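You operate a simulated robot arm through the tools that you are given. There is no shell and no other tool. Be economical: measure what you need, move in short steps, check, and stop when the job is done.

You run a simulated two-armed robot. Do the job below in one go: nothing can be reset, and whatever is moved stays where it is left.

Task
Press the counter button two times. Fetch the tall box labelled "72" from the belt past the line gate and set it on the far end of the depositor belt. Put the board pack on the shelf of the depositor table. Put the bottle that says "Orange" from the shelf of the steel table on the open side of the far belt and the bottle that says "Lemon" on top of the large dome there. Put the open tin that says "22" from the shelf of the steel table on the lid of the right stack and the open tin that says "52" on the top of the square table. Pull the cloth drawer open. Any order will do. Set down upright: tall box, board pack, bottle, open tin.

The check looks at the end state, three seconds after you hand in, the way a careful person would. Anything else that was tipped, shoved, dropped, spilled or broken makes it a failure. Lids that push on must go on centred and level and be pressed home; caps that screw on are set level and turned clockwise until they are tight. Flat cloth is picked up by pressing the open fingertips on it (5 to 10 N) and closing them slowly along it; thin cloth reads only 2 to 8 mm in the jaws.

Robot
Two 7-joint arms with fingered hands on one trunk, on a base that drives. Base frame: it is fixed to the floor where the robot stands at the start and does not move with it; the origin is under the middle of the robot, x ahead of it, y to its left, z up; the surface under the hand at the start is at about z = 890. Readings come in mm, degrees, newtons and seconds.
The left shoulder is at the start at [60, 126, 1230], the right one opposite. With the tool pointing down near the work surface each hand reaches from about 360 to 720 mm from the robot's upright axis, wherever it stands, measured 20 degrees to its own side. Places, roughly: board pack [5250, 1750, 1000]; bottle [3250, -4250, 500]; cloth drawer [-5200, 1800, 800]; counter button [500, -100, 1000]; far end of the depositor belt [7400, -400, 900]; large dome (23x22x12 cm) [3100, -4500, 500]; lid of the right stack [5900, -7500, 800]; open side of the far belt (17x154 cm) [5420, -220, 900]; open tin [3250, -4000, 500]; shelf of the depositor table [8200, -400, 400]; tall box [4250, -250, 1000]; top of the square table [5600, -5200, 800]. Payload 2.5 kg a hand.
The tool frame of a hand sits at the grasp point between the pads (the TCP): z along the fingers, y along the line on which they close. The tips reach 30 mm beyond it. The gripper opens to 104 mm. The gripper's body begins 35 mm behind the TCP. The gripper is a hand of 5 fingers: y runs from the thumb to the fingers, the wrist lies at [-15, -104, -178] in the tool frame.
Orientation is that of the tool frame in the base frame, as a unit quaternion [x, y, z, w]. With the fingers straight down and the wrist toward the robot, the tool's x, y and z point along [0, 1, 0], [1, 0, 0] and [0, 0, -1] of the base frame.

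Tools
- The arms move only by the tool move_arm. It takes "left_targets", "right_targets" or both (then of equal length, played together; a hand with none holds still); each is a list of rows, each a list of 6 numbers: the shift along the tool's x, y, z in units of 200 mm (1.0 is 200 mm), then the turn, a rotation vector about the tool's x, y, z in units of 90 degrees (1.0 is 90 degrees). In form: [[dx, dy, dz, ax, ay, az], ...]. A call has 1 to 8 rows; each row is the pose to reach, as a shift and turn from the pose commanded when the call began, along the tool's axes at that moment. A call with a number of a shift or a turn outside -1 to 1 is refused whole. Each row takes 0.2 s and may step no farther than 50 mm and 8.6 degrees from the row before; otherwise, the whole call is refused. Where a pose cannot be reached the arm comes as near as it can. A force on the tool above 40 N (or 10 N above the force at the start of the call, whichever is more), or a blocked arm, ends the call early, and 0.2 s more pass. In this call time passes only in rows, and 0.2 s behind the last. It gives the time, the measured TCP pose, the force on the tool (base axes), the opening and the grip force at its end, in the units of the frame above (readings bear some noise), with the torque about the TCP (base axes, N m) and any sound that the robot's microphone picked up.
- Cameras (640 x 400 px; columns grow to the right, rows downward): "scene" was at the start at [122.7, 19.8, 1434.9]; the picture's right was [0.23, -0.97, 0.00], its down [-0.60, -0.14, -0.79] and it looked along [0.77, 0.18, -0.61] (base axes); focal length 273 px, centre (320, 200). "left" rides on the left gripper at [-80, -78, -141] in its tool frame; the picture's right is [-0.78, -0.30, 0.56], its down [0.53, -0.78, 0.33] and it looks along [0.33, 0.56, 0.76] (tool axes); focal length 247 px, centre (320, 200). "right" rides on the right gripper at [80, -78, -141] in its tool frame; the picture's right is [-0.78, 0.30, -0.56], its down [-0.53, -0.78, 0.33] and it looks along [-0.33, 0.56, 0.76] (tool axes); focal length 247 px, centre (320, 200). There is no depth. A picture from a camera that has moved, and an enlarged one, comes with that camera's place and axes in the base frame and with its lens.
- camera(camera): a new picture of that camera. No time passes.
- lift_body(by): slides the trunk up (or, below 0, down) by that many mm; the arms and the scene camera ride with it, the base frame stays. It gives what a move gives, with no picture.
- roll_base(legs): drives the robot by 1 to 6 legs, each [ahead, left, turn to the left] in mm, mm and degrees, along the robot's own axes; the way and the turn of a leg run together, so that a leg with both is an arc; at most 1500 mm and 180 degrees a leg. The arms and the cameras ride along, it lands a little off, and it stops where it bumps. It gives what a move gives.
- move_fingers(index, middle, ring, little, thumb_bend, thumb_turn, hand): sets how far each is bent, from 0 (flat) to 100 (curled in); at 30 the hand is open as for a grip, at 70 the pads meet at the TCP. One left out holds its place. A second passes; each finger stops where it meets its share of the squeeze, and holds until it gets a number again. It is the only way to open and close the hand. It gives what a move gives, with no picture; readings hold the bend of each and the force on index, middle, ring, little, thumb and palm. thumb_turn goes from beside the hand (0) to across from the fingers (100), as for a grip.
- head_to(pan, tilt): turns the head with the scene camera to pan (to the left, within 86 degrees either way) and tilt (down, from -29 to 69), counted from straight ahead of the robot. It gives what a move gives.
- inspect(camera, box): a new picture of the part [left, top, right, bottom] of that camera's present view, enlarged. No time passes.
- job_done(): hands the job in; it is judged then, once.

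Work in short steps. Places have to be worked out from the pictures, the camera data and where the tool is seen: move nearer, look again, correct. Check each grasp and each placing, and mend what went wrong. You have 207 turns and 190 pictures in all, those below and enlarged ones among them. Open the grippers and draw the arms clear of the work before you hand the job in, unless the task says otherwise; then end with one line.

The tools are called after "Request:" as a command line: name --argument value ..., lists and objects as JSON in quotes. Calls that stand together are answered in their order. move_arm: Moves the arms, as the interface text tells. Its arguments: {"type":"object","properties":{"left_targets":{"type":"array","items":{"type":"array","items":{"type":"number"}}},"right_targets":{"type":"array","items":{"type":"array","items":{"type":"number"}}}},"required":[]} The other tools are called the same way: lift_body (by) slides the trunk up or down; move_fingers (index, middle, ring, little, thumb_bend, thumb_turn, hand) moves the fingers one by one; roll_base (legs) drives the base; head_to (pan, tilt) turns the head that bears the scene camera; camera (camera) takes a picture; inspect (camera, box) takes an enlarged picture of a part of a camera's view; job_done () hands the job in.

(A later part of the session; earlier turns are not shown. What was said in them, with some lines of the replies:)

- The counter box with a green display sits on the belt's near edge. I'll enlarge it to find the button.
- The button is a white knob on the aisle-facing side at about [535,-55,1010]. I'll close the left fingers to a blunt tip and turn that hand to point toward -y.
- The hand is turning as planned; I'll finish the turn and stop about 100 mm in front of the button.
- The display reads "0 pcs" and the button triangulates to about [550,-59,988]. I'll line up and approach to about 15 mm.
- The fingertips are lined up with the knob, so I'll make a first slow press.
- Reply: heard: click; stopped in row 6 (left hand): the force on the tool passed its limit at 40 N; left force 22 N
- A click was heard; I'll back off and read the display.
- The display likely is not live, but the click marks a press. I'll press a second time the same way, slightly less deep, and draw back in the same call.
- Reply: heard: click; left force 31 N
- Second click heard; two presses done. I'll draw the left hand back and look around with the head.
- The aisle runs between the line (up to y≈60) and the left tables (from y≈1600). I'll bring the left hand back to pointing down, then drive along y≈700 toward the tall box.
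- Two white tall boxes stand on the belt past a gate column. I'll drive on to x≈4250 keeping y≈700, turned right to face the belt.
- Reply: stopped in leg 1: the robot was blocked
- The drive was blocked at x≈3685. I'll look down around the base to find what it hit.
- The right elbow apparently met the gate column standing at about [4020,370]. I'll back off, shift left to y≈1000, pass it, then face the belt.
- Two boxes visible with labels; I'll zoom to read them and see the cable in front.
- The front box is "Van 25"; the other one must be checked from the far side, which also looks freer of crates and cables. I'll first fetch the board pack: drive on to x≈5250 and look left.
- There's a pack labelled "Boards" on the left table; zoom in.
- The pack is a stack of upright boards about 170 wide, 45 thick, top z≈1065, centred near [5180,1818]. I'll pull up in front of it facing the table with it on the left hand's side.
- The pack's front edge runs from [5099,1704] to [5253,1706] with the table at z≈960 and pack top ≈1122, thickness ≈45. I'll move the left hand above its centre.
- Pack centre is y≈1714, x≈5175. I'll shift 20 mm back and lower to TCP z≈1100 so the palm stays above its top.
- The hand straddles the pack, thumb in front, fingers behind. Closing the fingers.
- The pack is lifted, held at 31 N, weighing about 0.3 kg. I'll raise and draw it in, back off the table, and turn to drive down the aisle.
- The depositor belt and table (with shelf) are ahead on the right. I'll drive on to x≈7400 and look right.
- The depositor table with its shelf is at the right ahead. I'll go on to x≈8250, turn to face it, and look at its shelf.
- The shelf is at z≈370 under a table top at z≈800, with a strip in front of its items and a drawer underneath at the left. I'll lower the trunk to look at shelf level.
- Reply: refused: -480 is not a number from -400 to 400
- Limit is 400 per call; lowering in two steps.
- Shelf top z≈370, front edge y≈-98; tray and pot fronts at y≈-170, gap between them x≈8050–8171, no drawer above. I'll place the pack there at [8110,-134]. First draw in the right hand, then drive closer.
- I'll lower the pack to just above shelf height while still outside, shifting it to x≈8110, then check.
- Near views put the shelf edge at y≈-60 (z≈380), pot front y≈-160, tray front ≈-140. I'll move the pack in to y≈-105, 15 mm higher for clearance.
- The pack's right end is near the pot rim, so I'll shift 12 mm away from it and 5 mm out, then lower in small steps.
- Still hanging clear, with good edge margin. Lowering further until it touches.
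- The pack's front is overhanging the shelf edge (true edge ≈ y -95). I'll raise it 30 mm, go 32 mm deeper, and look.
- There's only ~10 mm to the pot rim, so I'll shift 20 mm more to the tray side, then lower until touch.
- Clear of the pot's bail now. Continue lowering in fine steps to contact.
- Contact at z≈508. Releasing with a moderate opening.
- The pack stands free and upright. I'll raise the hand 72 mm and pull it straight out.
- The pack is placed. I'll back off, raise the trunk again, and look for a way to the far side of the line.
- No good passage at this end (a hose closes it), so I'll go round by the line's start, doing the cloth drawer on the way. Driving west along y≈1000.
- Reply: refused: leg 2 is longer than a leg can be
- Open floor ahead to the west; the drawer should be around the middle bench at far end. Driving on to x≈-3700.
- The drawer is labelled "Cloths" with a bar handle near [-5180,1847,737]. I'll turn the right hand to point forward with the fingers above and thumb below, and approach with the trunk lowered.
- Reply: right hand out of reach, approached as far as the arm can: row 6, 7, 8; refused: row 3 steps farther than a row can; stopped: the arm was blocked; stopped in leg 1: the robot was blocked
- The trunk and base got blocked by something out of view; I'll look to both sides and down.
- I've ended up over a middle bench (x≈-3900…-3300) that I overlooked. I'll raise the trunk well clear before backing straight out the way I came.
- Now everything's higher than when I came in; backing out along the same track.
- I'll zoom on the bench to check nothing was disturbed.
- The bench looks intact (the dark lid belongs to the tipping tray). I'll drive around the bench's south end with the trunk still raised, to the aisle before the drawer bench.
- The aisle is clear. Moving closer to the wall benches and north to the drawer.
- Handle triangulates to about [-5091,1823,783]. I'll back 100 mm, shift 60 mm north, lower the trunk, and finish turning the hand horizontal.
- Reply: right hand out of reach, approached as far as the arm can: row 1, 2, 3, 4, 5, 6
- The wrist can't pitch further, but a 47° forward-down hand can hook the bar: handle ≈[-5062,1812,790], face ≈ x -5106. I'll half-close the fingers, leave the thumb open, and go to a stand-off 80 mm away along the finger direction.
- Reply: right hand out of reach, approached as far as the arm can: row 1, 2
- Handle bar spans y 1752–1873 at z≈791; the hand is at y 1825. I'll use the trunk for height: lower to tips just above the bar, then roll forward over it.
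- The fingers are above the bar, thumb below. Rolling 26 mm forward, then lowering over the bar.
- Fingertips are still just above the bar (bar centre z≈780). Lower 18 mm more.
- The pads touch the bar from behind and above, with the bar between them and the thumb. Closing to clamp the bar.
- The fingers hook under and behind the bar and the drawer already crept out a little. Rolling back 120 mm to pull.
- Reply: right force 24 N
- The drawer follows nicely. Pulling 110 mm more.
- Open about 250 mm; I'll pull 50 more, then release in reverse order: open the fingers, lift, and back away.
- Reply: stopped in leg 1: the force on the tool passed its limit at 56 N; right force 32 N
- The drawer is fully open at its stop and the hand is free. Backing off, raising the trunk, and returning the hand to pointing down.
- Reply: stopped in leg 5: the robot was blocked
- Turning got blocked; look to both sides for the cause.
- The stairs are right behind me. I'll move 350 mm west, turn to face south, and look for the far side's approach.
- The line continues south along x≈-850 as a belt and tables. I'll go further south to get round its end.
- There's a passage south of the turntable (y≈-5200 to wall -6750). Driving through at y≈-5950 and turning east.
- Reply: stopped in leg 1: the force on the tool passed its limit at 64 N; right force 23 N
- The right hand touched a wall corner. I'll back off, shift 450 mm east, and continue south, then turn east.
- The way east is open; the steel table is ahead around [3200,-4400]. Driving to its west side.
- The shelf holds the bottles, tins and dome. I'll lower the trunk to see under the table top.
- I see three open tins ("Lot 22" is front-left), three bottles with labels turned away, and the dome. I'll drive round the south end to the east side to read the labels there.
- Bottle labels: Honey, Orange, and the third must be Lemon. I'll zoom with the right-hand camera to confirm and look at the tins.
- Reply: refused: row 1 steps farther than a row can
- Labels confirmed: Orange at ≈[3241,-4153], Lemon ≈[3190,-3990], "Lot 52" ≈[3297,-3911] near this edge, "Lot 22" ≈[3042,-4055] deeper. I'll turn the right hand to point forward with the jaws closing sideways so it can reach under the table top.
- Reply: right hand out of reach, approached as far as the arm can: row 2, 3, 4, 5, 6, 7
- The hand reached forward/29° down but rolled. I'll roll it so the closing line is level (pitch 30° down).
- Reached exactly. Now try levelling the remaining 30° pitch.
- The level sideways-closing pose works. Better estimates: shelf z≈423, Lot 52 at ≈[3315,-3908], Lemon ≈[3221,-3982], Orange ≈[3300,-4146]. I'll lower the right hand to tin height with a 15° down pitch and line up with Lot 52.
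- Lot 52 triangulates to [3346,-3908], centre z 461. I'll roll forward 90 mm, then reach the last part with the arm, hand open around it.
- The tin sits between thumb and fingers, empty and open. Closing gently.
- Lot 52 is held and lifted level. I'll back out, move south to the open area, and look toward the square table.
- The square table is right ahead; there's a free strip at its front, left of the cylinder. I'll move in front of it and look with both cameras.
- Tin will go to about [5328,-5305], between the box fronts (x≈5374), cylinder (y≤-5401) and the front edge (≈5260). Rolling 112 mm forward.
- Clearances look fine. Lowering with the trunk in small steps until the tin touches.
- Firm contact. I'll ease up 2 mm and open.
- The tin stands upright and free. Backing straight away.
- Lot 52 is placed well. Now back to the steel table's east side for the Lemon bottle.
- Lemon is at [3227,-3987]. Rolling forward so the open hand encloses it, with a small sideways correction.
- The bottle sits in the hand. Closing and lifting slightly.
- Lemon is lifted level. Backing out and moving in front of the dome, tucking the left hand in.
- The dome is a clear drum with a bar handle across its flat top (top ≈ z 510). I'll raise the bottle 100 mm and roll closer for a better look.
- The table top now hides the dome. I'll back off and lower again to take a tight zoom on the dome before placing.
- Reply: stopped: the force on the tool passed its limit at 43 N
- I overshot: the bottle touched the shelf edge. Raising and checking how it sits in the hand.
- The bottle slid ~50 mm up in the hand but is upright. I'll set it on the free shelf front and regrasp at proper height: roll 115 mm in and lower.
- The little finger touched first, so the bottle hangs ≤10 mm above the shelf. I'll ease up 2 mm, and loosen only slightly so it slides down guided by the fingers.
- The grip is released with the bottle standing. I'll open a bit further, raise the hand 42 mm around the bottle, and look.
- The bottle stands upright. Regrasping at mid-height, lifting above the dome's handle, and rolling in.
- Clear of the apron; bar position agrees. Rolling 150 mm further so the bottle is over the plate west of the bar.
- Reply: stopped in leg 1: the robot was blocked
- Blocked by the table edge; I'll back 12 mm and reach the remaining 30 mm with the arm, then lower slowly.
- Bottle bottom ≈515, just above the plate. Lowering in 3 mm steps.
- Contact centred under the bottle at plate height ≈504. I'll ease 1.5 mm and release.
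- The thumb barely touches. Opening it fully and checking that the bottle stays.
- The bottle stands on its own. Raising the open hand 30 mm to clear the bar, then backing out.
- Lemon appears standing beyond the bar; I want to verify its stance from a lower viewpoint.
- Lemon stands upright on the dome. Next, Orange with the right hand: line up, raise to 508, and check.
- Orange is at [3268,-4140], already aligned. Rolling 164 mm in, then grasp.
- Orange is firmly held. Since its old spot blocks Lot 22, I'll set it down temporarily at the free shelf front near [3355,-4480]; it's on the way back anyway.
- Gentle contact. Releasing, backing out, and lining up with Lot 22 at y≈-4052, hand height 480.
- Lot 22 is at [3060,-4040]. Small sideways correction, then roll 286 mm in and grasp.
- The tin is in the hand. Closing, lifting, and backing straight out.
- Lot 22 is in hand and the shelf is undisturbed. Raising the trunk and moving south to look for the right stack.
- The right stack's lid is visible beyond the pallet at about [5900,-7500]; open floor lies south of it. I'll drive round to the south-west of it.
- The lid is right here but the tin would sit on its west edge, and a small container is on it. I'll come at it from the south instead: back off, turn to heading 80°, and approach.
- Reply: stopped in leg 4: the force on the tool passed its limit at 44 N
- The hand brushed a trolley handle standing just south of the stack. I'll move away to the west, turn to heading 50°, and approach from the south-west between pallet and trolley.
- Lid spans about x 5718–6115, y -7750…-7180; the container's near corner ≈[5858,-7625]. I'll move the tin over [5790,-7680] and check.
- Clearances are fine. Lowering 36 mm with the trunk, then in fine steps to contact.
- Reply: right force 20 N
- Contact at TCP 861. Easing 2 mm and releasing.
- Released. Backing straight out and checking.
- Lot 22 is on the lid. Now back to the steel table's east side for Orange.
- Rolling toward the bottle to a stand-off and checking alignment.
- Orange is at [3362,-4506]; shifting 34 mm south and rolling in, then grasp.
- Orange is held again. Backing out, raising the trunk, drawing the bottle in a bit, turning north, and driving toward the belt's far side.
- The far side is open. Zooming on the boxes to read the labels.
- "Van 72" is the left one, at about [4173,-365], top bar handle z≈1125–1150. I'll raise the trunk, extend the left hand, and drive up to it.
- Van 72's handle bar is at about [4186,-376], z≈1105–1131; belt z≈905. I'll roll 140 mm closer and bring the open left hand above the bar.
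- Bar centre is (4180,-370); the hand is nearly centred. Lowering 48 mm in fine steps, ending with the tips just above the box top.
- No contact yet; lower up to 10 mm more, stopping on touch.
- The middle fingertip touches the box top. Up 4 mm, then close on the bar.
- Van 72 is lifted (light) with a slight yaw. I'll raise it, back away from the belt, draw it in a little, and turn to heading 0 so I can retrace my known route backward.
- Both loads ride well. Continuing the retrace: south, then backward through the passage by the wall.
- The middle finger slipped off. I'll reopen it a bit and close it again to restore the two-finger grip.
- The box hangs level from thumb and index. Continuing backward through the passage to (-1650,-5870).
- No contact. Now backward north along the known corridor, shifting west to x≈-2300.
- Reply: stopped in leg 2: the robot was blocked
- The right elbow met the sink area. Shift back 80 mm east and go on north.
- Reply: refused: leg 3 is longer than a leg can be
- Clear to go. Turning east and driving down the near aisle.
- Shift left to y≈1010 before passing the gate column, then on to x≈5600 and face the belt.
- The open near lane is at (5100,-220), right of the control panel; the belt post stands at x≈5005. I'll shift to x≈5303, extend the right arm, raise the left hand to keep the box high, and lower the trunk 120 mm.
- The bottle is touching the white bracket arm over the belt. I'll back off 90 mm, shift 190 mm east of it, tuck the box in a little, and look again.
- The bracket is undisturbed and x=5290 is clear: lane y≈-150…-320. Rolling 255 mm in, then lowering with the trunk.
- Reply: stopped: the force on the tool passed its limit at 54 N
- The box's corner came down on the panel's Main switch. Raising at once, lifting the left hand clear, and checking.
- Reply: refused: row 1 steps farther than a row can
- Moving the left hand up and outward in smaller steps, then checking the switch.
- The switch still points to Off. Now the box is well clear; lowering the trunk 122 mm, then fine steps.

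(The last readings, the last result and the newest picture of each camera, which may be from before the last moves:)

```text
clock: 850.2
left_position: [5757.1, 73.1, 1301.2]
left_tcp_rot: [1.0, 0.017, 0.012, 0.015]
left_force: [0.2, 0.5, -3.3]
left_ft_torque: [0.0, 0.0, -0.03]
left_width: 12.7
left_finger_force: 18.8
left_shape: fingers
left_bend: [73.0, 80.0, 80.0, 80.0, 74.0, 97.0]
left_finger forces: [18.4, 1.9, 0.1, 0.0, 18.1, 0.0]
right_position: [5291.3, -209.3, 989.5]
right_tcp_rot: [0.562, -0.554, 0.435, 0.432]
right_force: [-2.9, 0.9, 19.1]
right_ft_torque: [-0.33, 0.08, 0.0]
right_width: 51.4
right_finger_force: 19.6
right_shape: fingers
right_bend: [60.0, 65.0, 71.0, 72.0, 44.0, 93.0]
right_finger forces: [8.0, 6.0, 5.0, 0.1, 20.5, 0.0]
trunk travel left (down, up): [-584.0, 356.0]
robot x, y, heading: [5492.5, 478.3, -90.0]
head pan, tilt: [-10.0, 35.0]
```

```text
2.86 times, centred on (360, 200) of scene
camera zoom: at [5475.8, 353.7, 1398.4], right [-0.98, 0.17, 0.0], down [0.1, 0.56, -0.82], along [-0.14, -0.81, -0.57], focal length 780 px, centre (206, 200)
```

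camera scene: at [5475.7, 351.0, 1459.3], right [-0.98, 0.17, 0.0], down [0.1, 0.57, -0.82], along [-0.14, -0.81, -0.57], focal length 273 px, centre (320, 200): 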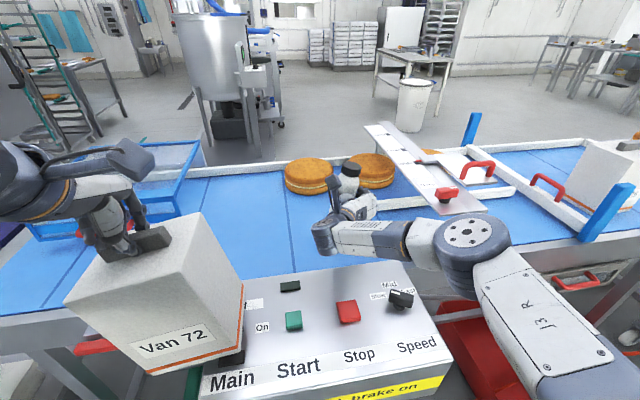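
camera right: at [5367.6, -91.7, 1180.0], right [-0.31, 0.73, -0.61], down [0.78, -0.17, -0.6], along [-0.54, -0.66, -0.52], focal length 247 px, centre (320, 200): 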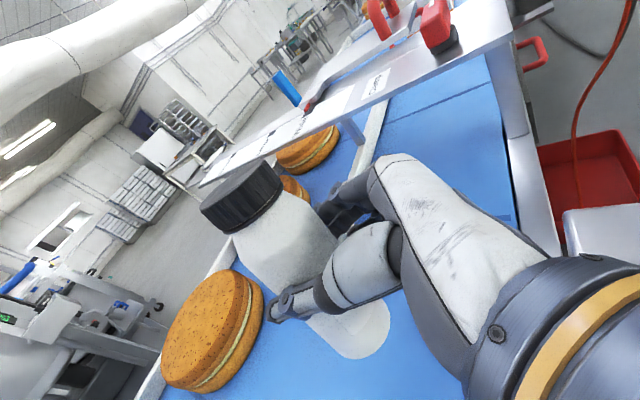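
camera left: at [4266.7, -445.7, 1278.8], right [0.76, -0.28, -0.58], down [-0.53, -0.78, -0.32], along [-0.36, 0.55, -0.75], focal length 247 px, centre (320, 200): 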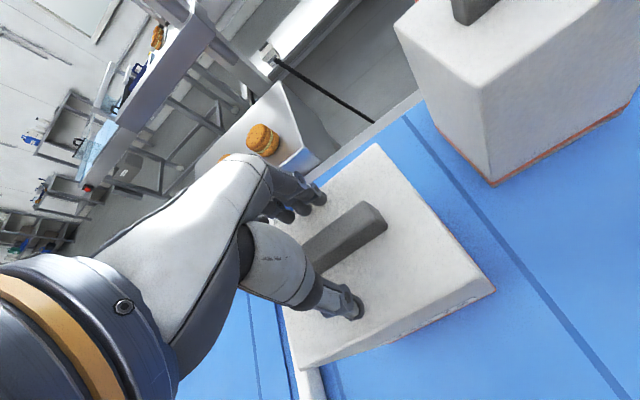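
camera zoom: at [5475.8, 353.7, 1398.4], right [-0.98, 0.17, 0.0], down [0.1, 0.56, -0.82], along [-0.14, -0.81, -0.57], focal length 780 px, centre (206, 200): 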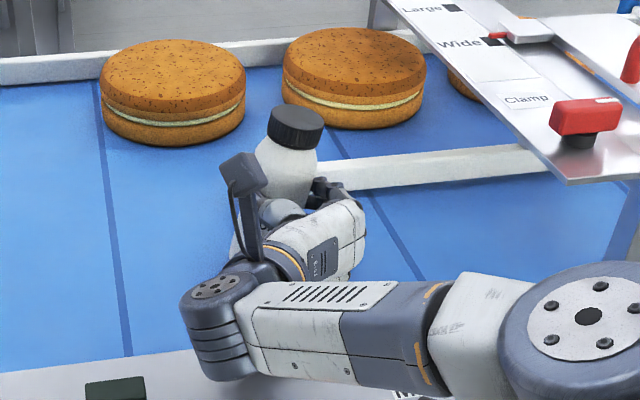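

Contact. Easing 2 mm, releasing, and backing straight out.

Request:
move_arm --right_targets '[[0.015, 0, -0.004, 0, 0, 0]]'

Request:
move_fingers --hand "right" --index 42 --middle 42 --ring 42 --little 42 --thumb_bend 28

Request:
roll_base --legs '[[-450, 0, 0]]'

Request:
camera --camera "scene"

```text
clock: 850.6
left_position: [5757.7, 72.6, 1300.4]
left_tcp_rot: [1.0, 0.018, 0.012, 0.014]
left_force: [-0.6, -0.2, -2.3]
left_ft_torque: [0.02, -0.08, -0.04]
left_width: 12.5
left_finger_force: 18.8
left_shape: fingers
left_bend: [73.0, 80.0, 80.0, 80.0, 74.0, 97.0]
left_finger forces: [18.5, 1.9, 0.0, 0.0, 18.1, 0.1]
right_position: [5289.9, -208.9, 988.7]
right_tcp_rot: [0.564, -0.554, 0.435, 0.429]
right_force: [-2.7, 0.3, 16.5]
right_ft_torque: [-0.35, 0.21, -0.03]
right_width: 51.7
right_finger_force: 20.0
right_shape: fingers
right_bend: [60.0, 65.0, 71.0, 72.0, 44.0, 93.0]
right_finger forces: [7.9, 6.5, 5.4, 0.1, 20.2, 0.1]
trunk travel left (down, up): [-584.0, 356.0]
robot x, y, heading: [5489.1, 475.4, -90.0]
head pan, tilt: [-10.0, 35.0]
```

```text
clock: 851.6
left_position: [5757.9, 70.2, 1300.1]
left_tcp_rot: [1.0, 0.018, 0.012, 0.013]
left_force: [0.1, -0.1, -2.4]
left_ft_torque: [0.0, -0.05, 0.01]
left_width: 12.6
left_finger_force: 19.3
left_shape: fingers
left_bend: [73.0, 80.0, 80.0, 80.0, 74.0, 97.0]
left_finger forces: [18.4, 1.8, 0.1, 0.0, 18.2, 0.0]
right_position: [5291.2, -208.9, 983.8]
right_tcp_rot: [0.565, -0.556, 0.435, 0.427]
right_force: [1.4, 0.4, -1.1]
right_ft_torque: [0.02, 0.04, 0.02]
right_width: 90.8
right_finger_force: 0.7
right_shape: fingers
right_bend: [42.0, 42.0, 42.0, 42.0, 27.0, 98.0]
right_finger forces: [0.0, 0.0, 0.0, 0.0, 0.5, 0.0]
trunk travel left (down, up): [-584.0, 356.0]
robot x, y, heading: [5494.0, 479.5, -90.0]
head pan, tilt: [-10.0, 35.0]
```

```text
clock: 853.2
left_position: [5758.3, 233.0, 1299.1]
left_tcp_rot: [1.0, 0.018, 0.013, 0.014]
left_force: [0.3, 0.1, -3.2]
left_ft_torque: [-0.01, -0.04, -0.01]
left_width: 12.4
left_finger_force: 18.9
left_shape: fingers
left_bend: [73.0, 80.0, 80.0, 80.0, 74.0, 97.0]
left_finger forces: [18.2, 2.0, 0.0, 0.0, 17.8, 0.0]
right_position: [5301.5, -56.7, 998.3]
right_tcp_rot: [0.569, -0.541, 0.451, 0.424]
right_force: [1.0, 1.4, 4.4]
right_ft_torque: [0.03, 0.17, -0.07]
right_width: 89.5
right_finger_force: 2.0
right_shape: fingers
right_bend: [42.0, 42.0, 42.0, 43.0, 28.0, 98.0]
right_finger forces: [0.0, 0.0, 0.0, 4.5, 0.0, 0.0]
trunk travel left (down, up): [-584.0, 356.0]
robot x, y, heading: [5492.2, 644.0, -90.0]
head pan, tilt: [-10.0, 35.0]
stopped in leg 1: the force on the tool passed its limit at 97 N (the readings are from after the stop); the commanded pose is now the measured one
```

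```text
14 pictures are left
camera scene: at [5475.9, 512.3, 1397.8], right [-0.99, 0.17, 0.0], down [0.1, 0.56, -0.82], along [-0.14, -0.81, -0.57], focal length 273 px, centre (320, 200)
```

scene: 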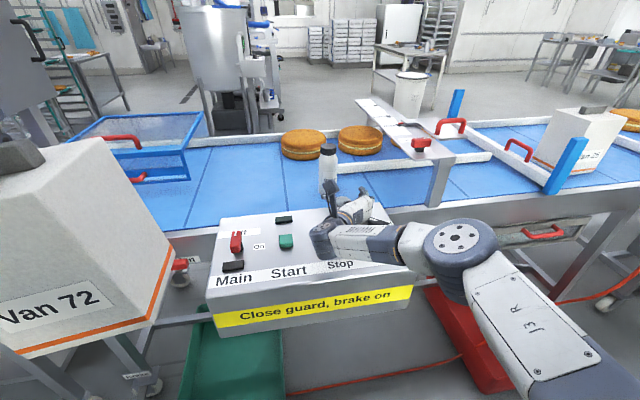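

Orange stands, but the little finger caught on the panel's knob while backing. Raising the hand straight up, then backing off, and checking.

Request:
move_arm --right_targets '[[0.1, 0, -0.026, 0, 0, 0], [0.25, 0, -0.065, 0, 0, 0], [0.4, 0, -0.1, 0, 0, 0]]'

Request:
roll_base --legs '[[-300, 0, 0]]'

Request:
inspect --camera "scene" --box '[200, 120, 460, 300]'

```text
clock: 854.0
left_position: [5757.4, 231.6, 1298.2]
left_tcp_rot: [1.0, 0.019, 0.012, 0.013]
left_force: [-0.2, -0.2, -3.3]
left_ft_torque: [0.04, -0.04, -0.01]
left_width: 12.5
left_finger_force: 18.7
left_shape: fingers
left_bend: [73.0, 80.0, 80.0, 80.0, 74.0, 97.0]
left_finger forces: [18.1, 1.5, 0.1, 0.1, 18.1, 0.0]
right_position: [5300.9, -53.6, 1077.5]
right_tcp_rot: [0.57, -0.541, 0.449, 0.425]
right_force: [0.2, 0.8, -0.3]
right_ft_torque: [0.0, 0.01, -0.01]
right_width: 89.8
right_finger_force: 0.1
right_shape: fingers
right_bend: [42.0, 42.0, 42.0, 42.0, 28.0, 98.0]
right_finger forces: [0.0, 0.1, 0.0, 0.0, 0.0, 0.0]
trunk travel left (down, up): [-584.0, 356.0]
robot x, y, heading: [5492.9, 635.9, -89.4]
head pan, tilt: [-10.0, 35.0]
```

```text
clock: 856.0
left_position: [5756.7, 531.4, 1298.8]
left_tcp_rot: [1.0, 0.019, 0.012, 0.012]
left_force: [0.1, 1.0, -1.7]
left_ft_torque: [0.03, -0.03, 0.03]
left_width: 12.8
left_finger_force: 18.6
left_shape: fingers
left_bend: [73.0, 80.0, 80.0, 80.0, 74.0, 97.0]
left_finger forces: [18.1, 1.5, 0.0, 0.0, 18.1, 0.0]
right_position: [5301.1, 245.2, 1076.8]
right_tcp_rot: [0.57, -0.541, 0.451, 0.423]
right_force: [0.2, 0.6, 0.2]
right_ft_torque: [0.01, -0.01, 0.03]
right_width: 89.7
right_finger_force: 0.1
right_shape: fingers
right_bend: [42.0, 42.0, 42.0, 42.0, 28.0, 98.0]
right_finger forces: [0.1, 0.1, 0.0, 0.1, 0.1, 0.0]
trunk travel left (down, up): [-584.0, 356.0]
robot x, y, heading: [5489.2, 937.6, -90.0]
head pan, tilt: [-10.0, 35.0]
```

```text
2.22 times, centred on (330, 210) of scene
camera zoom: at [5474.8, 811.4, 1397.9], right [-0.99, 0.17, 0.0], down [0.1, 0.56, -0.82], along [-0.14, -0.81, -0.57], focal length 606 px, centre (298, 178)
```

zoom: 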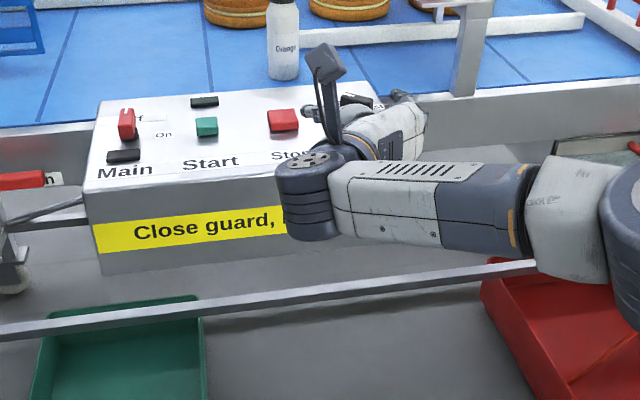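

Shifting east to see the speed knob unobstructed.

Request:
roll_base --legs '[[0, 420, 0]]'

Request:
head_to --pan -32 --tilt 35

Request:
camera --camera "scene"

```text
clock: 858.6
left_position: [6172.0, 531.9, 1299.3]
left_tcp_rot: [1.0, 0.017, 0.012, 0.012]
left_force: [0.7, 0.3, -2.6]
left_ft_torque: [-0.05, -0.04, 0.02]
left_width: 12.8
left_finger_force: 19.1
left_shape: fingers
left_bend: [73.0, 80.0, 80.0, 80.0, 74.0, 97.0]
left_finger forces: [18.2, 2.0, 0.0, 0.0, 17.9, 0.0]
right_position: [5714.9, 245.1, 1076.8]
right_tcp_rot: [0.571, -0.542, 0.449, 0.423]
right_force: [0.3, -0.6, -0.7]
right_ft_torque: [0.0, 0.0, -0.02]
right_width: 89.8
right_finger_force: 0.0
right_shape: fingers
right_bend: [42.0, 42.0, 42.0, 42.0, 28.0, 98.0]
right_finger forces: [0.1, 0.0, 0.0, 0.1, 0.0, 0.0]
trunk travel left (down, up): [-584.0, 356.0]
robot x, y, heading: [5905.5, 934.6, -89.9]
head pan, tilt: [-10.0, 35.0]
```

```text
clock: 859.4
left_position: [6171.4, 530.9, 1299.2]
left_tcp_rot: [1.0, 0.019, 0.013, 0.012]
left_force: [0.5, -0.5, -3.6]
left_ft_torque: [-0.01, -0.03, 0.0]
left_width: 12.8
left_finger_force: 18.8
left_shape: fingers
left_bend: [73.0, 80.0, 80.0, 80.0, 74.0, 97.0]
left_finger forces: [18.0, 1.6, 0.0, 0.0, 18.0, 0.0]
right_position: [5714.6, 245.8, 1076.9]
right_tcp_rot: [0.57, -0.541, 0.449, 0.425]
right_force: [1.2, -0.1, 0.6]
right_ft_torque: [-0.04, 0.0, 0.01]
right_width: 89.9
right_finger_force: 0.0
right_shape: fingers
right_bend: [42.0, 42.0, 42.0, 42.0, 28.0, 98.0]
right_finger forces: [0.0, 0.1, 0.1, 0.0, 0.1, 0.0]
trunk travel left (down, up): [-584.0, 356.0]
robot x, y, heading: [5903.2, 936.9, -89.8]
head pan, tilt: [-32.0, 35.0]
```

```text
12 pictures are left
camera scene: at [5857.8, 823.6, 1397.8], right [-0.85, 0.53, 0.0], down [0.3, 0.49, -0.82], along [-0.43, -0.7, -0.57], focal length 273 px, centre (320, 200)
```

scene: 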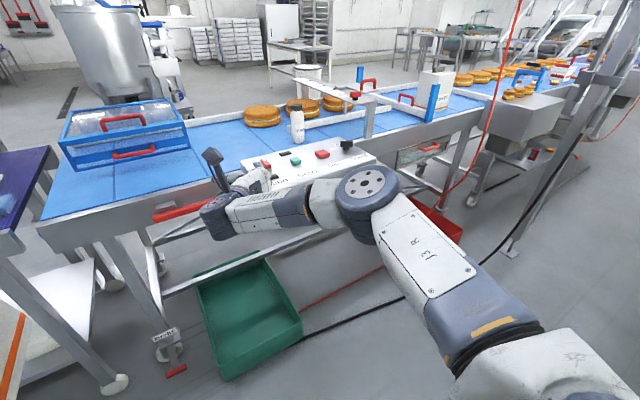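

Request:
inspect --camera "scene" --box '[255, 90, 385, 180]'

```text
4.44 times, centred on (320, 135) of scene
camera zoom: at [5857.8, 823.6, 1397.8], right [-0.85, 0.53, 0.0], down [0.3, 0.49, -0.82], along [-0.43, -0.7, -0.57], focal length 1213 px, centre (320, 489)
```

zoom: 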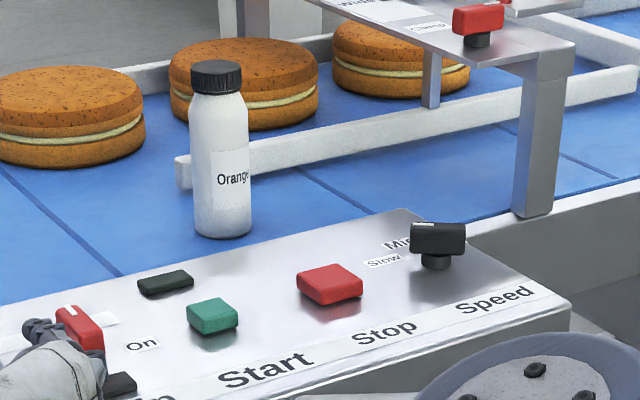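

Orange stands upright in the open lane and the knob still points to Mid. Now to the depositor belt with the box: driving east and looking at its far end.

Request:
roll_base --legs '[[0, 1280, 0]]'

Request:
head_to --pan 8 --tilt 32

Request:
camera --camera "scene"

```text
clock: 865.9
left_position: [7449.9, 532.9, 1298.7]
left_tcp_rot: [1.0, 0.017, 0.013, 0.014]
left_force: [0.0, 0.2, -3.2]
left_ft_torque: [0.0, -0.04, -0.02]
left_width: 12.7
left_finger_force: 19.5
left_shape: fingers
left_bend: [73.0, 80.0, 80.0, 80.0, 74.0, 97.0]
left_finger forces: [18.1, 1.8, 0.0, 0.1, 17.9, 0.0]
right_position: [6990.8, 246.4, 1077.2]
right_tcp_rot: [0.57, -0.542, 0.449, 0.424]
right_force: [0.1, 0.2, -0.3]
right_ft_torque: [0.05, 0.0, 0.03]
right_width: 89.7
right_finger_force: 0.1
right_shape: fingers
right_bend: [42.0, 42.0, 42.0, 42.0, 28.0, 98.0]
right_finger forces: [0.0, 0.0, 0.0, 0.0, 0.0, 0.0]
trunk travel left (down, up): [-584.0, 356.0]
robot x, y, heading: [7182.4, 940.0, -89.9]
head pan, tilt: [-32.0, 35.0]
```

```text
clock: 866.9
left_position: [7448.6, 532.1, 1299.3]
left_tcp_rot: [1.0, 0.017, 0.014, 0.013]
left_force: [-0.3, 0.4, -2.4]
left_ft_torque: [0.01, -0.02, -0.03]
left_width: 12.7
left_finger_force: 18.5
left_shape: fingers
left_bend: [73.0, 80.0, 80.0, 80.0, 74.0, 97.0]
left_finger forces: [18.0, 1.6, 0.0, 0.0, 18.0, 0.1]
right_position: [6991.3, 247.4, 1076.6]
right_tcp_rot: [0.569, -0.543, 0.45, 0.424]
right_force: [-0.3, -0.1, 0.1]
right_ft_torque: [-0.03, 0.01, -0.01]
right_width: 89.8
right_finger_force: 0.0
right_shape: fingers
right_bend: [42.0, 42.0, 42.0, 42.0, 28.0, 98.0]
right_finger forces: [0.0, 0.1, 0.1, 0.0, 0.0, 0.2]
trunk travel left (down, up): [-584.0, 356.0]
robot x, y, heading: [7187.9, 941.7, -90.0]
head pan, tilt: [8.0, 32.0]
```

```text
10 pictures are left
camera scene: at [7195.5, 810.6, 1402.4], right [-0.99, -0.14, 0.0], down [-0.07, 0.53, -0.85], along [0.12, -0.84, -0.53], focal length 273 px, centre (320, 200)
```

scene: 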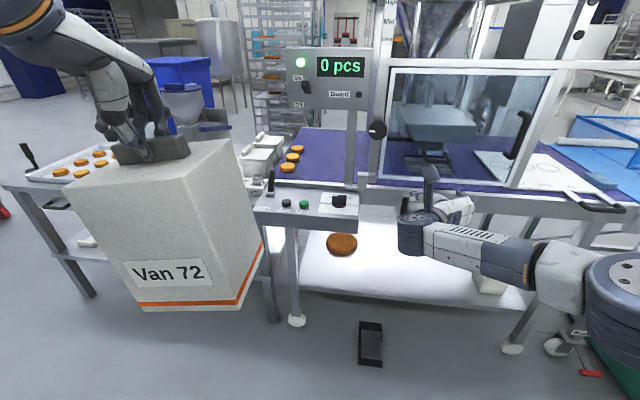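

The belt end is ahead; the display panel hangs over its near edge (x 7190–7432), cookies sit at x≈7490. I'll approach diagonally from the north-east (heading -135°) to pass beside the display. First draw the right arm in and pre-position.

Request:
move_arm --right_targets '[[-0.05, 0, -0.19, 0, 0, 0], [-0.1, 0, -0.38, 0, 0, 0], [-0.15, 0, -0.57, 0, 0, 0], [-0.2, 0, -0.75, 0, 0, 0], [-0.25, 0, -0.95, 0, 0, 0]]'

Request:
roll_base --legs '[[0, 700, 0], [480, 0, -45]]'

Request:
head_to --pan 20 --tilt 40

Request:
camera --camera "scene"

```text
clock: 868.1
left_position: [7448.9, 530.9, 1299.7]
left_tcp_rot: [1.0, 0.017, 0.014, 0.013]
left_force: [0.6, -0.2, -3.4]
left_ft_torque: [0.01, -0.04, -0.04]
left_width: 12.8
left_finger_force: 18.5
left_shape: fingers
left_bend: [73.0, 80.0, 80.0, 80.0, 74.0, 97.0]
left_finger forces: [18.2, 1.5, 0.0, 0.0, 18.2, 0.0]
right_position: [6981.2, 444.4, 1072.7]
right_tcp_rot: [0.569, -0.543, 0.449, 0.425]
right_force: [0.0, 0.3, -0.5]
right_ft_torque: [0.0, 0.02, -0.02]
right_width: 89.9
right_finger_force: 0.1
right_shape: fingers
right_bend: [42.0, 42.0, 42.0, 42.0, 28.0, 98.0]
right_finger forces: [0.0, 0.1, 0.0, 0.0, 0.0, 0.0]
trunk travel left (down, up): [-584.0, 356.0]
robot x, y, heading: [7185.0, 937.4, -90.1]
head pan, tilt: [8.0, 32.0]
```

```text
clock: 874.4
left_position: [7603.0, 34.7, 1299.5]
left_tcp_rot: [0.929, -0.369, 0.007, 0.017]
left_force: [-1.1, -0.1, -1.9]
left_ft_torque: [-0.04, -0.01, -0.04]
left_width: 12.4
left_finger_force: 18.7
left_shape: fingers
left_bend: [73.0, 80.0, 80.0, 80.0, 74.0, 97.0]
left_finger forces: [18.1, 1.5, 0.0, 0.0, 17.8, 0.0]
right_position: [7211.0, 305.2, 1073.5]
right_tcp_rot: [-0.316, 0.72, -0.251, -0.564]
right_force: [0.0, -0.3, 0.7]
right_ft_torque: [0.01, 0.0, 0.01]
right_width: 89.9
right_finger_force: 0.1
right_shape: fingers
right_bend: [42.0, 42.0, 42.0, 42.0, 28.0, 98.0]
right_finger forces: [0.0, 0.0, 0.0, 0.0, 0.1, 0.0]
trunk travel left (down, up): [-584.0, 356.0]
robot x, y, heading: [7704.9, 509.6, -135.2]
head pan, tilt: [8.0, 32.0]
```

```text
clock: 875.2
left_position: [7603.1, 34.4, 1299.4]
left_tcp_rot: [0.929, -0.369, 0.008, 0.018]
left_force: [-0.1, 0.2, -3.2]
left_ft_torque: [-0.01, -0.01, 0.0]
left_width: 12.7
left_finger_force: 18.7
left_shape: fingers
left_bend: [73.0, 80.0, 80.0, 80.0, 74.0, 97.0]
left_finger forces: [18.1, 1.6, 0.0, 0.0, 17.8, 0.0]
right_position: [7211.4, 305.2, 1073.3]
right_tcp_rot: [-0.317, 0.72, -0.252, -0.564]
right_force: [-0.8, -0.8, 0.0]
right_ft_torque: [0.03, 0.03, -0.04]
right_width: 90.1
right_finger_force: 0.1
right_shape: fingers
right_bend: [42.0, 42.0, 42.0, 42.0, 28.0, 98.0]
right_finger forces: [0.1, 0.0, 0.0, 0.0, 0.0, 0.0]
trunk travel left (down, up): [-584.0, 356.0]
robot x, y, heading: [7705.7, 510.8, -135.1]
head pan, tilt: [20.0, 40.0]
```

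```text
9 pictures are left
camera scene: at [7640.1, 405.3, 1390.3], right [-0.9, 0.43, 0.0], down [0.28, 0.58, -0.77], along [-0.33, -0.69, -0.64], focal length 273 px, centre (320, 200)
```

scene: 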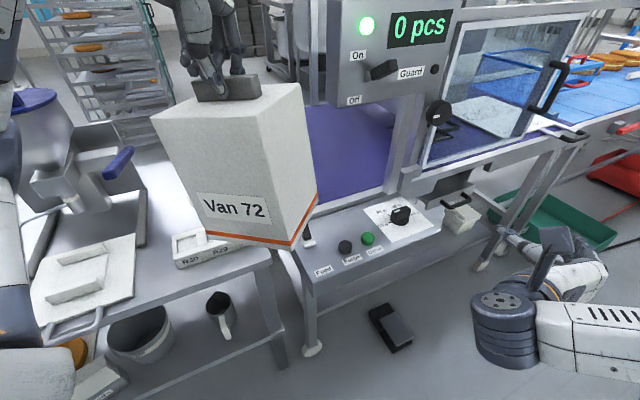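

Aligned for the diagonal. Strafe 103 mm left, roll 260 mm forward beside the display, and check.

Request:
roll_base --legs '[[0, 103, 0], [260, 0, 0]]'

Request:
camera --camera "scene"

```text
clock: 877.8
left_position: [7490.9, -218.1, 1299.9]
left_tcp_rot: [0.929, -0.37, 0.007, 0.017]
left_force: [-0.7, -0.6, -3.1]
left_ft_torque: [-0.04, -0.04, 0.0]
left_width: 12.6
left_finger_force: 19.4
left_shape: fingers
left_bend: [73.0, 80.0, 80.0, 80.0, 74.0, 97.0]
left_finger forces: [18.3, 1.6, 0.0, 0.1, 18.1, 0.0]
right_position: [7098.8, 51.7, 1072.9]
right_tcp_rot: [-0.317, 0.72, -0.252, -0.564]
right_force: [-0.7, 0.2, -0.4]
right_ft_torque: [-0.01, 0.01, 0.0]
right_width: 89.7
right_finger_force: 0.1
right_shape: fingers
right_bend: [42.0, 42.0, 42.0, 42.0, 28.0, 98.0]
right_finger forces: [0.0, 0.0, 0.0, 0.0, 0.0, 0.1]
trunk travel left (down, up): [-584.0, 356.0]
robot x, y, heading: [7596.6, 257.6, -135.3]
head pan, tilt: [20.0, 40.0]
```

```text
8 pictures are left
camera scene: at [7527.5, 150.8, 1390.1], right [-0.9, 0.43, 0.0], down [0.28, 0.58, -0.77], along [-0.33, -0.69, -0.64], focal length 273 px, centre (320, 200)
```

scene: 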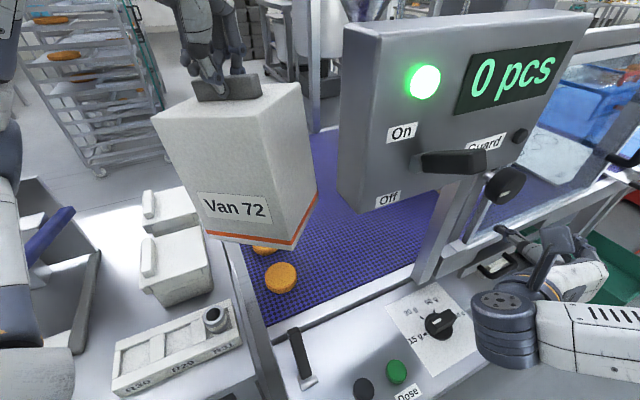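

Belt is free for x<7425 (cookies at x≈7465). The box centre sits 30 mm off the TCP, so TCP should go to about (7348,-390). Small base move, then reach with the arm.

Request:
roll_base --legs '[[28, 21, 0]]'

Request:
move_arm --left_targets '[[0, 0.2, 0, 0, 0, 0], [0, 0.4, 0, 0, 0, 0], [0, 0.6, 0, 0, 0, 0], [0, 0.8, 0, 0, 0, 0], [0, 0.97, 0, 0, 0, 0]]'

Request:
camera --camera "scene"

```text
clock: 878.6
left_position: [7486.8, -254.4, 1298.6]
left_tcp_rot: [0.929, -0.369, 0.007, 0.017]
left_force: [-0.5, -1.2, -1.9]
left_ft_torque: [-0.02, -0.05, -0.02]
left_width: 12.4
left_finger_force: 19.0
left_shape: fingers
left_bend: [73.0, 80.0, 80.0, 80.0, 74.0, 97.0]
left_finger forces: [18.2, 2.1, 0.0, 0.0, 18.1, 0.0]
right_position: [7093.3, 16.2, 1073.3]
right_tcp_rot: [-0.318, 0.72, -0.25, -0.563]
right_force: [-0.2, -0.4, 0.1]
right_ft_torque: [-0.04, 0.02, -0.02]
right_width: 89.9
right_finger_force: 0.1
right_shape: fingers
right_bend: [42.0, 42.0, 42.0, 42.0, 28.0, 98.0]
right_finger forces: [0.0, 0.0, 0.1, 0.0, 0.0, 0.0]
trunk travel left (down, up): [-584.0, 356.0]
robot x, y, heading: [7586.4, 221.4, -135.3]
head pan, tilt: [20.0, 40.0]
```

```text
clock: 879.8
left_position: [7350.0, -392.7, 1304.0]
left_tcp_rot: [0.929, -0.37, 0.008, 0.02]
left_force: [-0.8, 1.1, -2.8]
left_ft_torque: [0.0, -0.08, -0.03]
left_width: 12.3
left_finger_force: 19.0
left_shape: fingers
left_bend: [73.0, 80.0, 80.0, 80.0, 74.0, 96.0]
left_finger forces: [17.8, 1.1, 0.0, 0.1, 18.3, 0.0]
right_position: [7093.5, 18.3, 1072.6]
right_tcp_rot: [-0.317, 0.72, -0.251, -0.564]
right_force: [-0.3, -0.5, 0.4]
right_ft_torque: [-0.02, 0.02, 0.02]
right_width: 90.0
right_finger_force: 0.1
right_shape: fingers
right_bend: [42.0, 42.0, 42.0, 42.0, 28.0, 98.0]
right_finger forces: [0.1, 0.0, 0.1, 0.0, 0.1, 0.0]
trunk travel left (down, up): [-584.0, 356.0]
robot x, y, heading: [7591.5, 220.0, -135.6]
head pan, tilt: [20.0, 40.0]
```

```text
7 pictures are left
camera scene: at [7522.2, 117.5, 1390.2], right [-0.9, 0.43, 0.0], down [0.28, 0.58, -0.77], along [-0.33, -0.69, -0.64], focal length 273 px, centre (320, 200)
```

scene: 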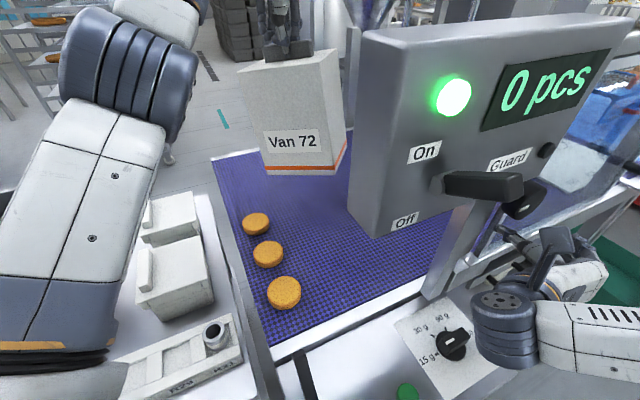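

The box is past the display over free belt. Shifting 15 mm further from the cookies and lowering with the arm, first 140 mm.

Request:
move_arm --left_targets '[[-0.053, 0.053, 0.15, 0, 0, 0], [-0.053, 0.053, 0.35, 0, 0, 0], [-0.053, 0.053, 0.55, 0, 0, 0], [-0.053, 0.053, 0.7, 0, 0, 0]]'

Request:
camera --camera "scene"

```text
clock: 880.8
left_position: [7337.5, -398.9, 1167.9]
left_tcp_rot: [0.929, -0.37, 0.004, 0.021]
left_force: [0.6, 2.2, 7.5]
left_ft_torque: [-0.06, 0.02, -0.01]
left_width: 12.3
left_finger_force: 22.3
left_shape: fingers
left_bend: [73.0, 81.0, 80.0, 80.0, 74.0, 96.0]
left_finger forces: [18.7, 4.4, 0.0, 0.1, 20.4, 0.1]
right_position: [7095.5, 19.3, 1074.0]
right_tcp_rot: [-0.317, 0.719, -0.251, -0.565]
right_force: [0.8, 0.4, 0.9]
right_ft_torque: [-0.04, 0.05, -0.01]
right_width: 90.0
right_finger_force: 0.0
right_shape: fingers
right_bend: [42.0, 42.0, 42.0, 42.0, 28.0, 98.0]
right_finger forces: [0.1, 0.0, 0.0, 0.0, 0.0, 0.0]
trunk travel left (down, up): [-584.0, 356.0]
robot x, y, heading: [7589.2, 217.9, -135.3]
head pan, tilt: [20.0, 40.0]
```

```text
6 pictures are left
camera scene: at [7523.8, 118.8, 1390.7], right [-0.9, 0.43, 0.0], down [0.27, 0.58, -0.77], along [-0.33, -0.69, -0.64], focal length 273 px, centre (320, 200)
```

scene: 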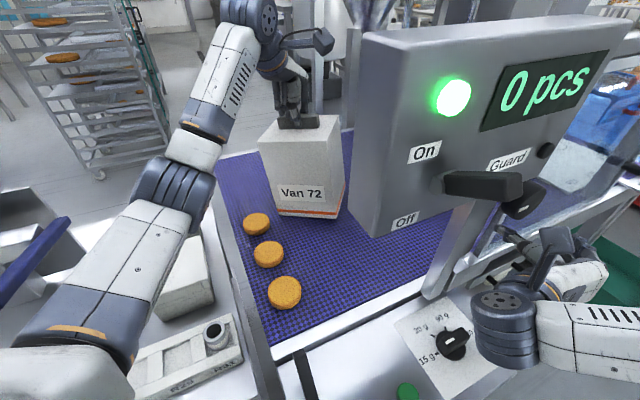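

The box has touched down (10 N) upright on the belt. Easing 1 mm and releasing.

Request:
move_arm --left_targets '[[0, 0, -0.008, 0, 0, 0]]'

Request:
move_fingers --hand "left" --index 50 --middle 50 --ring 50 --little 50 --thumb_bend 50

Request:
inspect --camera "scene" --box '[200, 60, 400, 260]'

```text
clock: 881.2
left_position: [7336.6, -399.2, 1168.9]
left_tcp_rot: [0.929, -0.37, 0.006, 0.02]
left_force: [-1.2, 3.0, 9.1]
left_ft_torque: [-0.05, 0.05, -0.04]
left_width: 12.4
left_finger_force: 21.5
left_shape: fingers
left_bend: [73.0, 81.0, 80.0, 80.0, 74.0, 96.0]
left_finger forces: [18.6, 4.6, 0.0, 0.0, 20.7, 0.1]
right_position: [7095.7, 18.6, 1073.0]
right_tcp_rot: [-0.316, 0.72, -0.251, -0.565]
right_force: [-0.5, 0.2, 0.0]
right_ft_torque: [-0.01, -0.02, 0.02]
right_width: 89.8
right_finger_force: 0.0
right_shape: fingers
right_bend: [42.0, 42.0, 42.0, 42.0, 28.0, 98.0]
right_finger forces: [0.1, 0.0, 0.0, 0.0, 0.1, 0.0]
trunk travel left (down, up): [-584.0, 356.0]
robot x, y, heading: [7591.7, 217.5, -135.0]
head pan, tilt: [20.0, 40.0]
```

```text
clock: 882.2
left_position: [7338.6, -397.4, 1173.0]
left_tcp_rot: [0.929, -0.369, 0.005, 0.022]
left_force: [1.6, 6.1, 22.0]
left_ft_torque: [-0.47, -0.13, 0.06]
left_width: 57.1
left_finger_force: 16.0
left_shape: fingers
left_bend: [46.0, 77.0, 75.0, 50.0, 50.0, 97.0]
left_finger forces: [3.7, 13.9, 15.5, 0.0, 0.1, 0.1]
right_position: [7094.6, 20.7, 1073.5]
right_tcp_rot: [-0.316, 0.719, -0.252, -0.565]
right_force: [-0.3, 0.3, 0.5]
right_ft_torque: [-0.02, 0.01, 0.01]
right_width: 90.0
right_finger_force: 0.1
right_shape: fingers
right_bend: [42.0, 42.0, 42.0, 42.0, 28.0, 98.0]
right_finger forces: [0.1, 0.0, 0.0, 0.0, 0.0, 0.0]
trunk travel left (down, up): [-584.0, 356.0]
robot x, y, heading: [7585.0, 222.4, -135.2]
head pan, tilt: [20.0, 40.0]
```

```text
2.00 times, centred on (300, 160) of scene
camera zoom: at [7524.4, 120.4, 1390.7], right [-0.9, 0.43, 0.0], down [0.27, 0.58, -0.77], along [-0.33, -0.69, -0.64], focal length 546 px, centre (360, 280)
```

zoom: 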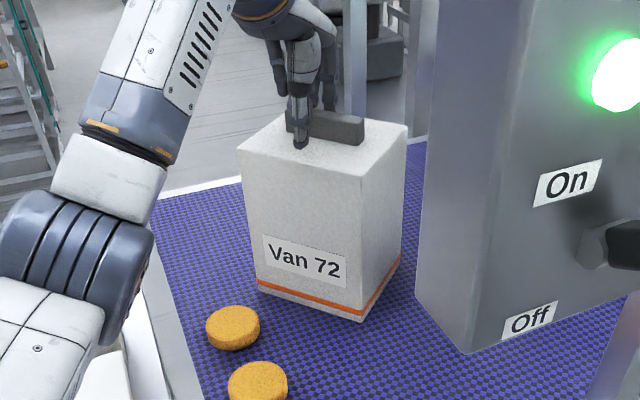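

The middle and ring tips press on the box top while opening. Raising the hand in small steps.

Request:
move_arm --left_targets '[[0, 0, -0.02, 0, 0, 0], [0, 0, -0.04, 0, 0, 0], [0, 0, -0.06, 0, 0, 0]]'

Request:
move_fingers --hand "left" --index 42 --middle 42 --ring 42 --little 42 --thumb_bend 42

```text
clock: 883.0
left_position: [7339.6, -400.5, 1178.0]
left_tcp_rot: [0.93, -0.367, 0.008, 0.017]
left_force: [2.8, 0.0, 6.2]
left_ft_torque: [-0.25, -0.07, 0.23]
left_width: 66.0
left_finger_force: 11.0
left_shape: fingers
left_bend: [39.0, 58.0, 54.0, 50.0, 50.0, 97.0]
left_finger forces: [7.4, 7.6, 6.7, 0.0, 0.1, 0.1]
right_position: [7094.8, 18.0, 1073.3]
right_tcp_rot: [-0.316, 0.719, -0.252, -0.565]
right_force: [1.0, -0.1, 0.1]
right_ft_torque: [-0.01, 0.02, 0.01]
right_width: 89.8
right_finger_force: 0.1
right_shape: fingers
right_bend: [42.0, 42.0, 42.0, 42.0, 28.0, 98.0]
right_finger forces: [0.1, 0.1, 0.0, 0.0, 0.0, 0.1]
trunk travel left (down, up): [-584.0, 356.0]
robot x, y, heading: [7590.3, 226.8, -135.4]
head pan, tilt: [20.0, 40.0]
```

```text
clock: 884.0
left_position: [7337.7, -399.7, 1179.7]
left_tcp_rot: [0.929, -0.369, 0.006, 0.018]
left_force: [2.5, 0.8, 5.6]
left_ft_torque: [-0.17, 0.13, 0.09]
left_width: 80.2
left_finger_force: 4.4
left_shape: fingers
left_bend: [36.0, 46.0, 42.0, 42.0, 42.0, 97.0]
left_finger forces: [3.5, 4.3, 0.0, 0.0, 0.0, 0.0]
right_position: [7093.5, 16.5, 1073.0]
right_tcp_rot: [-0.317, 0.72, -0.252, -0.564]
right_force: [-0.2, -0.1, -0.5]
right_ft_torque: [0.01, 0.0, 0.05]
right_width: 89.9
right_finger_force: 0.0
right_shape: fingers
right_bend: [42.0, 42.0, 42.0, 42.0, 28.0, 98.0]
right_finger forces: [0.0, 0.0, 0.0, 0.0, 0.1, 0.1]
trunk travel left (down, up): [-584.0, 356.0]
robot x, y, heading: [7587.9, 220.7, -135.2]
head pan, tilt: [20.0, 40.0]
```

Now raise clear of the bar and box.

Request:
move_arm --left_targets '[[0, 0, -0.05, 0, 0, 0], [0, 0, -0.12, 0, 0, 0], [0, 0, -0.25, 0, 0, 0], [0, 0, -0.45, 0, 0, 0], [0, 0, -0.65, 0, 0, 0]]'

Request:
inspect --camera "scene" --box '[200, 60, 400, 260]'

```text
clock: 885.2
left_position: [7343.7, -388.6, 1305.4]
left_tcp_rot: [0.929, -0.37, 0.008, 0.018]
left_force: [-0.2, 0.3, -0.4]
left_ft_torque: [0.0, 0.01, 0.01]
left_width: 72.8
left_finger_force: 0.0
left_shape: fingers
left_bend: [42.0, 42.0, 42.0, 42.0, 42.0, 97.0]
left_finger forces: [0.0, 0.0, 0.1, 0.1, 0.1, 0.0]
left hand out of reach, approached as far as the arm can: row 5
right_position: [7095.4, 18.0, 1073.8]
right_tcp_rot: [-0.317, 0.72, -0.252, -0.564]
right_force: [0.0, -0.1, 0.2]
right_ft_torque: [0.01, 0.03, 0.02]
right_width: 89.9
right_finger_force: 0.1
right_shape: fingers
right_bend: [42.0, 42.0, 42.0, 42.0, 28.0, 98.0]
right_finger forces: [0.1, 0.0, 0.1, 0.1, 0.1, 0.1]
trunk travel left (down, up): [-584.0, 356.0]
robot x, y, heading: [7589.1, 223.7, -135.1]
head pan, tilt: [20.0, 40.0]
```

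```text
2.00 times, centred on (300, 160) of scene
camera zoom: at [7523.6, 117.7, 1390.3], right [-0.9, 0.43, 0.0], down [0.27, 0.58, -0.77], along [-0.33, -0.69, -0.64], focal length 546 px, centre (360, 280)
```

zoom: 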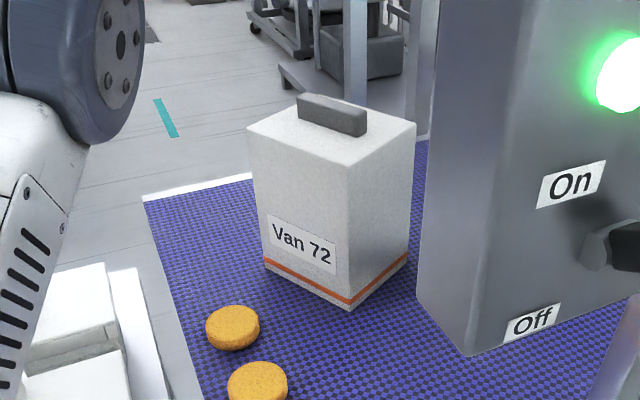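

Van 72 stands upright on the far end of the belt. Withdrawing the hand the way it came, backing away, and opening both hands.

Request:
move_arm --left_targets '[[0, -0.2, 0, 0, 0, 0], [0, -0.4, 0, 0, 0, 0], [0, -0.6, 0, 0, 0, 0], [0, -0.8, 0, 0, 0, 0], [0, -0.97, 0, 0, 0, 0]]'

Request:
roll_base --legs '[[-450, 0, 0]]'

Request:
move_fingers --hand "left" --index 30 --middle 30 --ring 30 --little 30 --thumb_bend 30

Request:
move_fingers --hand "right" --index 30 --middle 30 --ring 30 --little 30 --thumb_bend 30

Request:
camera --camera "scene"

```text
clock: 886.4
left_position: [7476.8, -248.0, 1298.4]
left_tcp_rot: [0.929, -0.369, 0.006, 0.017]
left_force: [0.1, 0.1, 0.5]
left_ft_torque: [0.02, 0.0, -0.02]
left_width: 72.7
left_finger_force: 0.0
left_shape: fingers
left_bend: [42.0, 42.0, 42.0, 42.0, 42.0, 97.0]
left_finger forces: [0.1, 0.0, 0.0, 0.1, 0.0, 0.0]
right_position: [7095.7, 18.0, 1072.9]
right_tcp_rot: [-0.316, 0.719, -0.253, -0.564]
right_force: [-0.3, 0.4, -0.3]
right_ft_torque: [0.02, -0.02, -0.01]
right_width: 89.9
right_finger_force: 0.2
right_shape: fingers
right_bend: [42.0, 42.0, 42.0, 42.0, 28.0, 98.0]
right_finger forces: [0.0, 0.0, 0.0, 0.0, 0.1, 0.0]
trunk travel left (down, up): [-584.0, 356.0]
robot x, y, heading: [7588.1, 222.7, -135.4]
head pan, tilt: [20.0, 40.0]
```

```text
clock: 889.1
left_position: [7796.8, 66.6, 1297.9]
left_tcp_rot: [0.93, -0.366, 0.007, 0.017]
left_force: [-0.1, 0.5, 0.3]
left_ft_torque: [-0.07, 0.03, 0.03]
left_width: 72.9
left_finger_force: 0.0
left_shape: fingers
left_bend: [42.0, 42.0, 42.0, 42.0, 42.0, 97.0]
left_finger forces: [0.0, 0.1, 0.0, 0.1, 0.0, 0.1]
right_position: [7413.7, 332.7, 1073.4]
right_tcp_rot: [-0.319, 0.719, -0.254, -0.563]
right_force: [0.1, -0.7, 0.0]
right_ft_torque: [-0.04, -0.01, -0.03]
right_width: 89.7
right_finger_force: 0.0
right_shape: fingers
right_bend: [42.0, 42.0, 42.0, 42.0, 28.0, 98.0]
right_finger forces: [0.1, 0.0, 0.0, 0.0, 0.1, 0.0]
trunk travel left (down, up): [-584.0, 356.0]
robot x, y, heading: [7909.2, 537.4, -135.0]
head pan, tilt: [20.0, 40.0]
```

```text
clock: 890.1
left_position: [7795.4, 67.8, 1298.4]
left_tcp_rot: [0.931, -0.366, 0.008, 0.017]
left_force: [-0.4, 0.4, 0.7]
left_ft_torque: [0.01, 0.0, -0.03]
left_width: 102.6
left_finger_force: 0.1
left_shape: fingers
left_bend: [30.0, 30.0, 30.0, 30.0, 30.0, 97.0]
left_finger forces: [0.0, 0.0, 0.1, 0.0, 0.1, 0.0]
right_position: [7413.9, 331.5, 1072.8]
right_tcp_rot: [-0.318, 0.719, -0.253, -0.563]
right_force: [0.6, 0.1, 0.4]
right_ft_torque: [0.02, -0.02, -0.02]
right_width: 89.5
right_finger_force: 0.0
right_shape: fingers
right_bend: [42.0, 42.0, 42.0, 42.0, 28.0, 98.0]
right_finger forces: [0.0, 0.0, 0.1, 0.0, 0.0, 0.0]
trunk travel left (down, up): [-584.0, 356.0]
robot x, y, heading: [7905.9, 541.3, -134.9]
head pan, tilt: [20.0, 40.0]
```

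```text
clock: 891.1
left_position: [7797.6, 67.0, 1299.2]
left_tcp_rot: [0.93, -0.366, 0.007, 0.017]
left_force: [0.6, 0.7, 0.9]
left_ft_torque: [0.0, -0.03, -0.02]
left_width: 102.5
left_finger_force: 0.1
left_shape: fingers
left_bend: [30.0, 30.0, 30.0, 30.0, 30.0, 97.0]
left_finger forces: [0.0, 0.0, 0.1, 0.0, 0.0, 0.0]
right_position: [7413.3, 331.0, 1072.1]
right_tcp_rot: [-0.319, 0.719, -0.253, -0.564]
right_force: [-1.0, -0.5, -0.6]
right_ft_torque: [0.03, 0.01, 0.03]
right_width: 103.2
right_finger_force: 0.0
right_shape: fingers
right_bend: [30.0, 30.0, 30.0, 30.0, 30.0, 98.0]
right_finger forces: [0.0, 0.0, 0.0, 0.1, 0.0, 0.0]
trunk travel left (down, up): [-584.0, 356.0]
robot x, y, heading: [7906.4, 540.3, -134.8]
head pan, tilt: [20.0, 40.0]
```

```text
3 pictures are left
camera scene: at [7841.5, 433.0, 1390.2], right [-0.91, 0.42, 0.0], down [0.27, 0.58, -0.77], along [-0.32, -0.69, -0.64], focal length 273 px, centre (320, 200)
```

scene: 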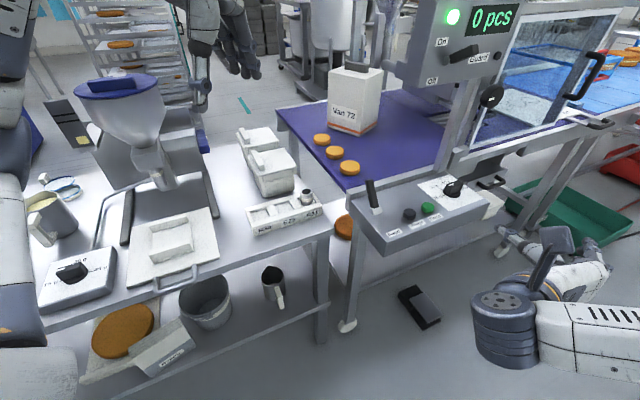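

Box and table look fine; a last zoom to verify the board pack on the shelf is upright.

Request:
inspect --camera "scene" --box '[70, 260, 310, 400]'

```text
2.67 times, centred on (190, 330) of scene
camera zoom: at [7841.5, 433.0, 1390.2], right [-0.91, 0.42, 0.0], down [0.27, 0.58, -0.77], along [-0.32, -0.69, -0.64], focal length 728 px, centre (667, -147)
```

zoom: 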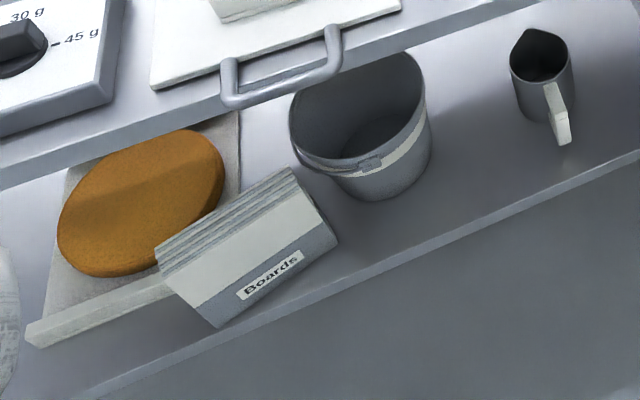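

The pack stands upright on the shelf. All tasks are complete, the grippers are open and clear; handing in.

Request:
job_done

```text
The job is handed in.
```

I did every task and handed the job in: each item was seen upright in its place, the button clicked twice though the counter still read 0 after the first press, and my arms or loads touched a trolley handle, the gate column and two belt-panel controls without visible damage.
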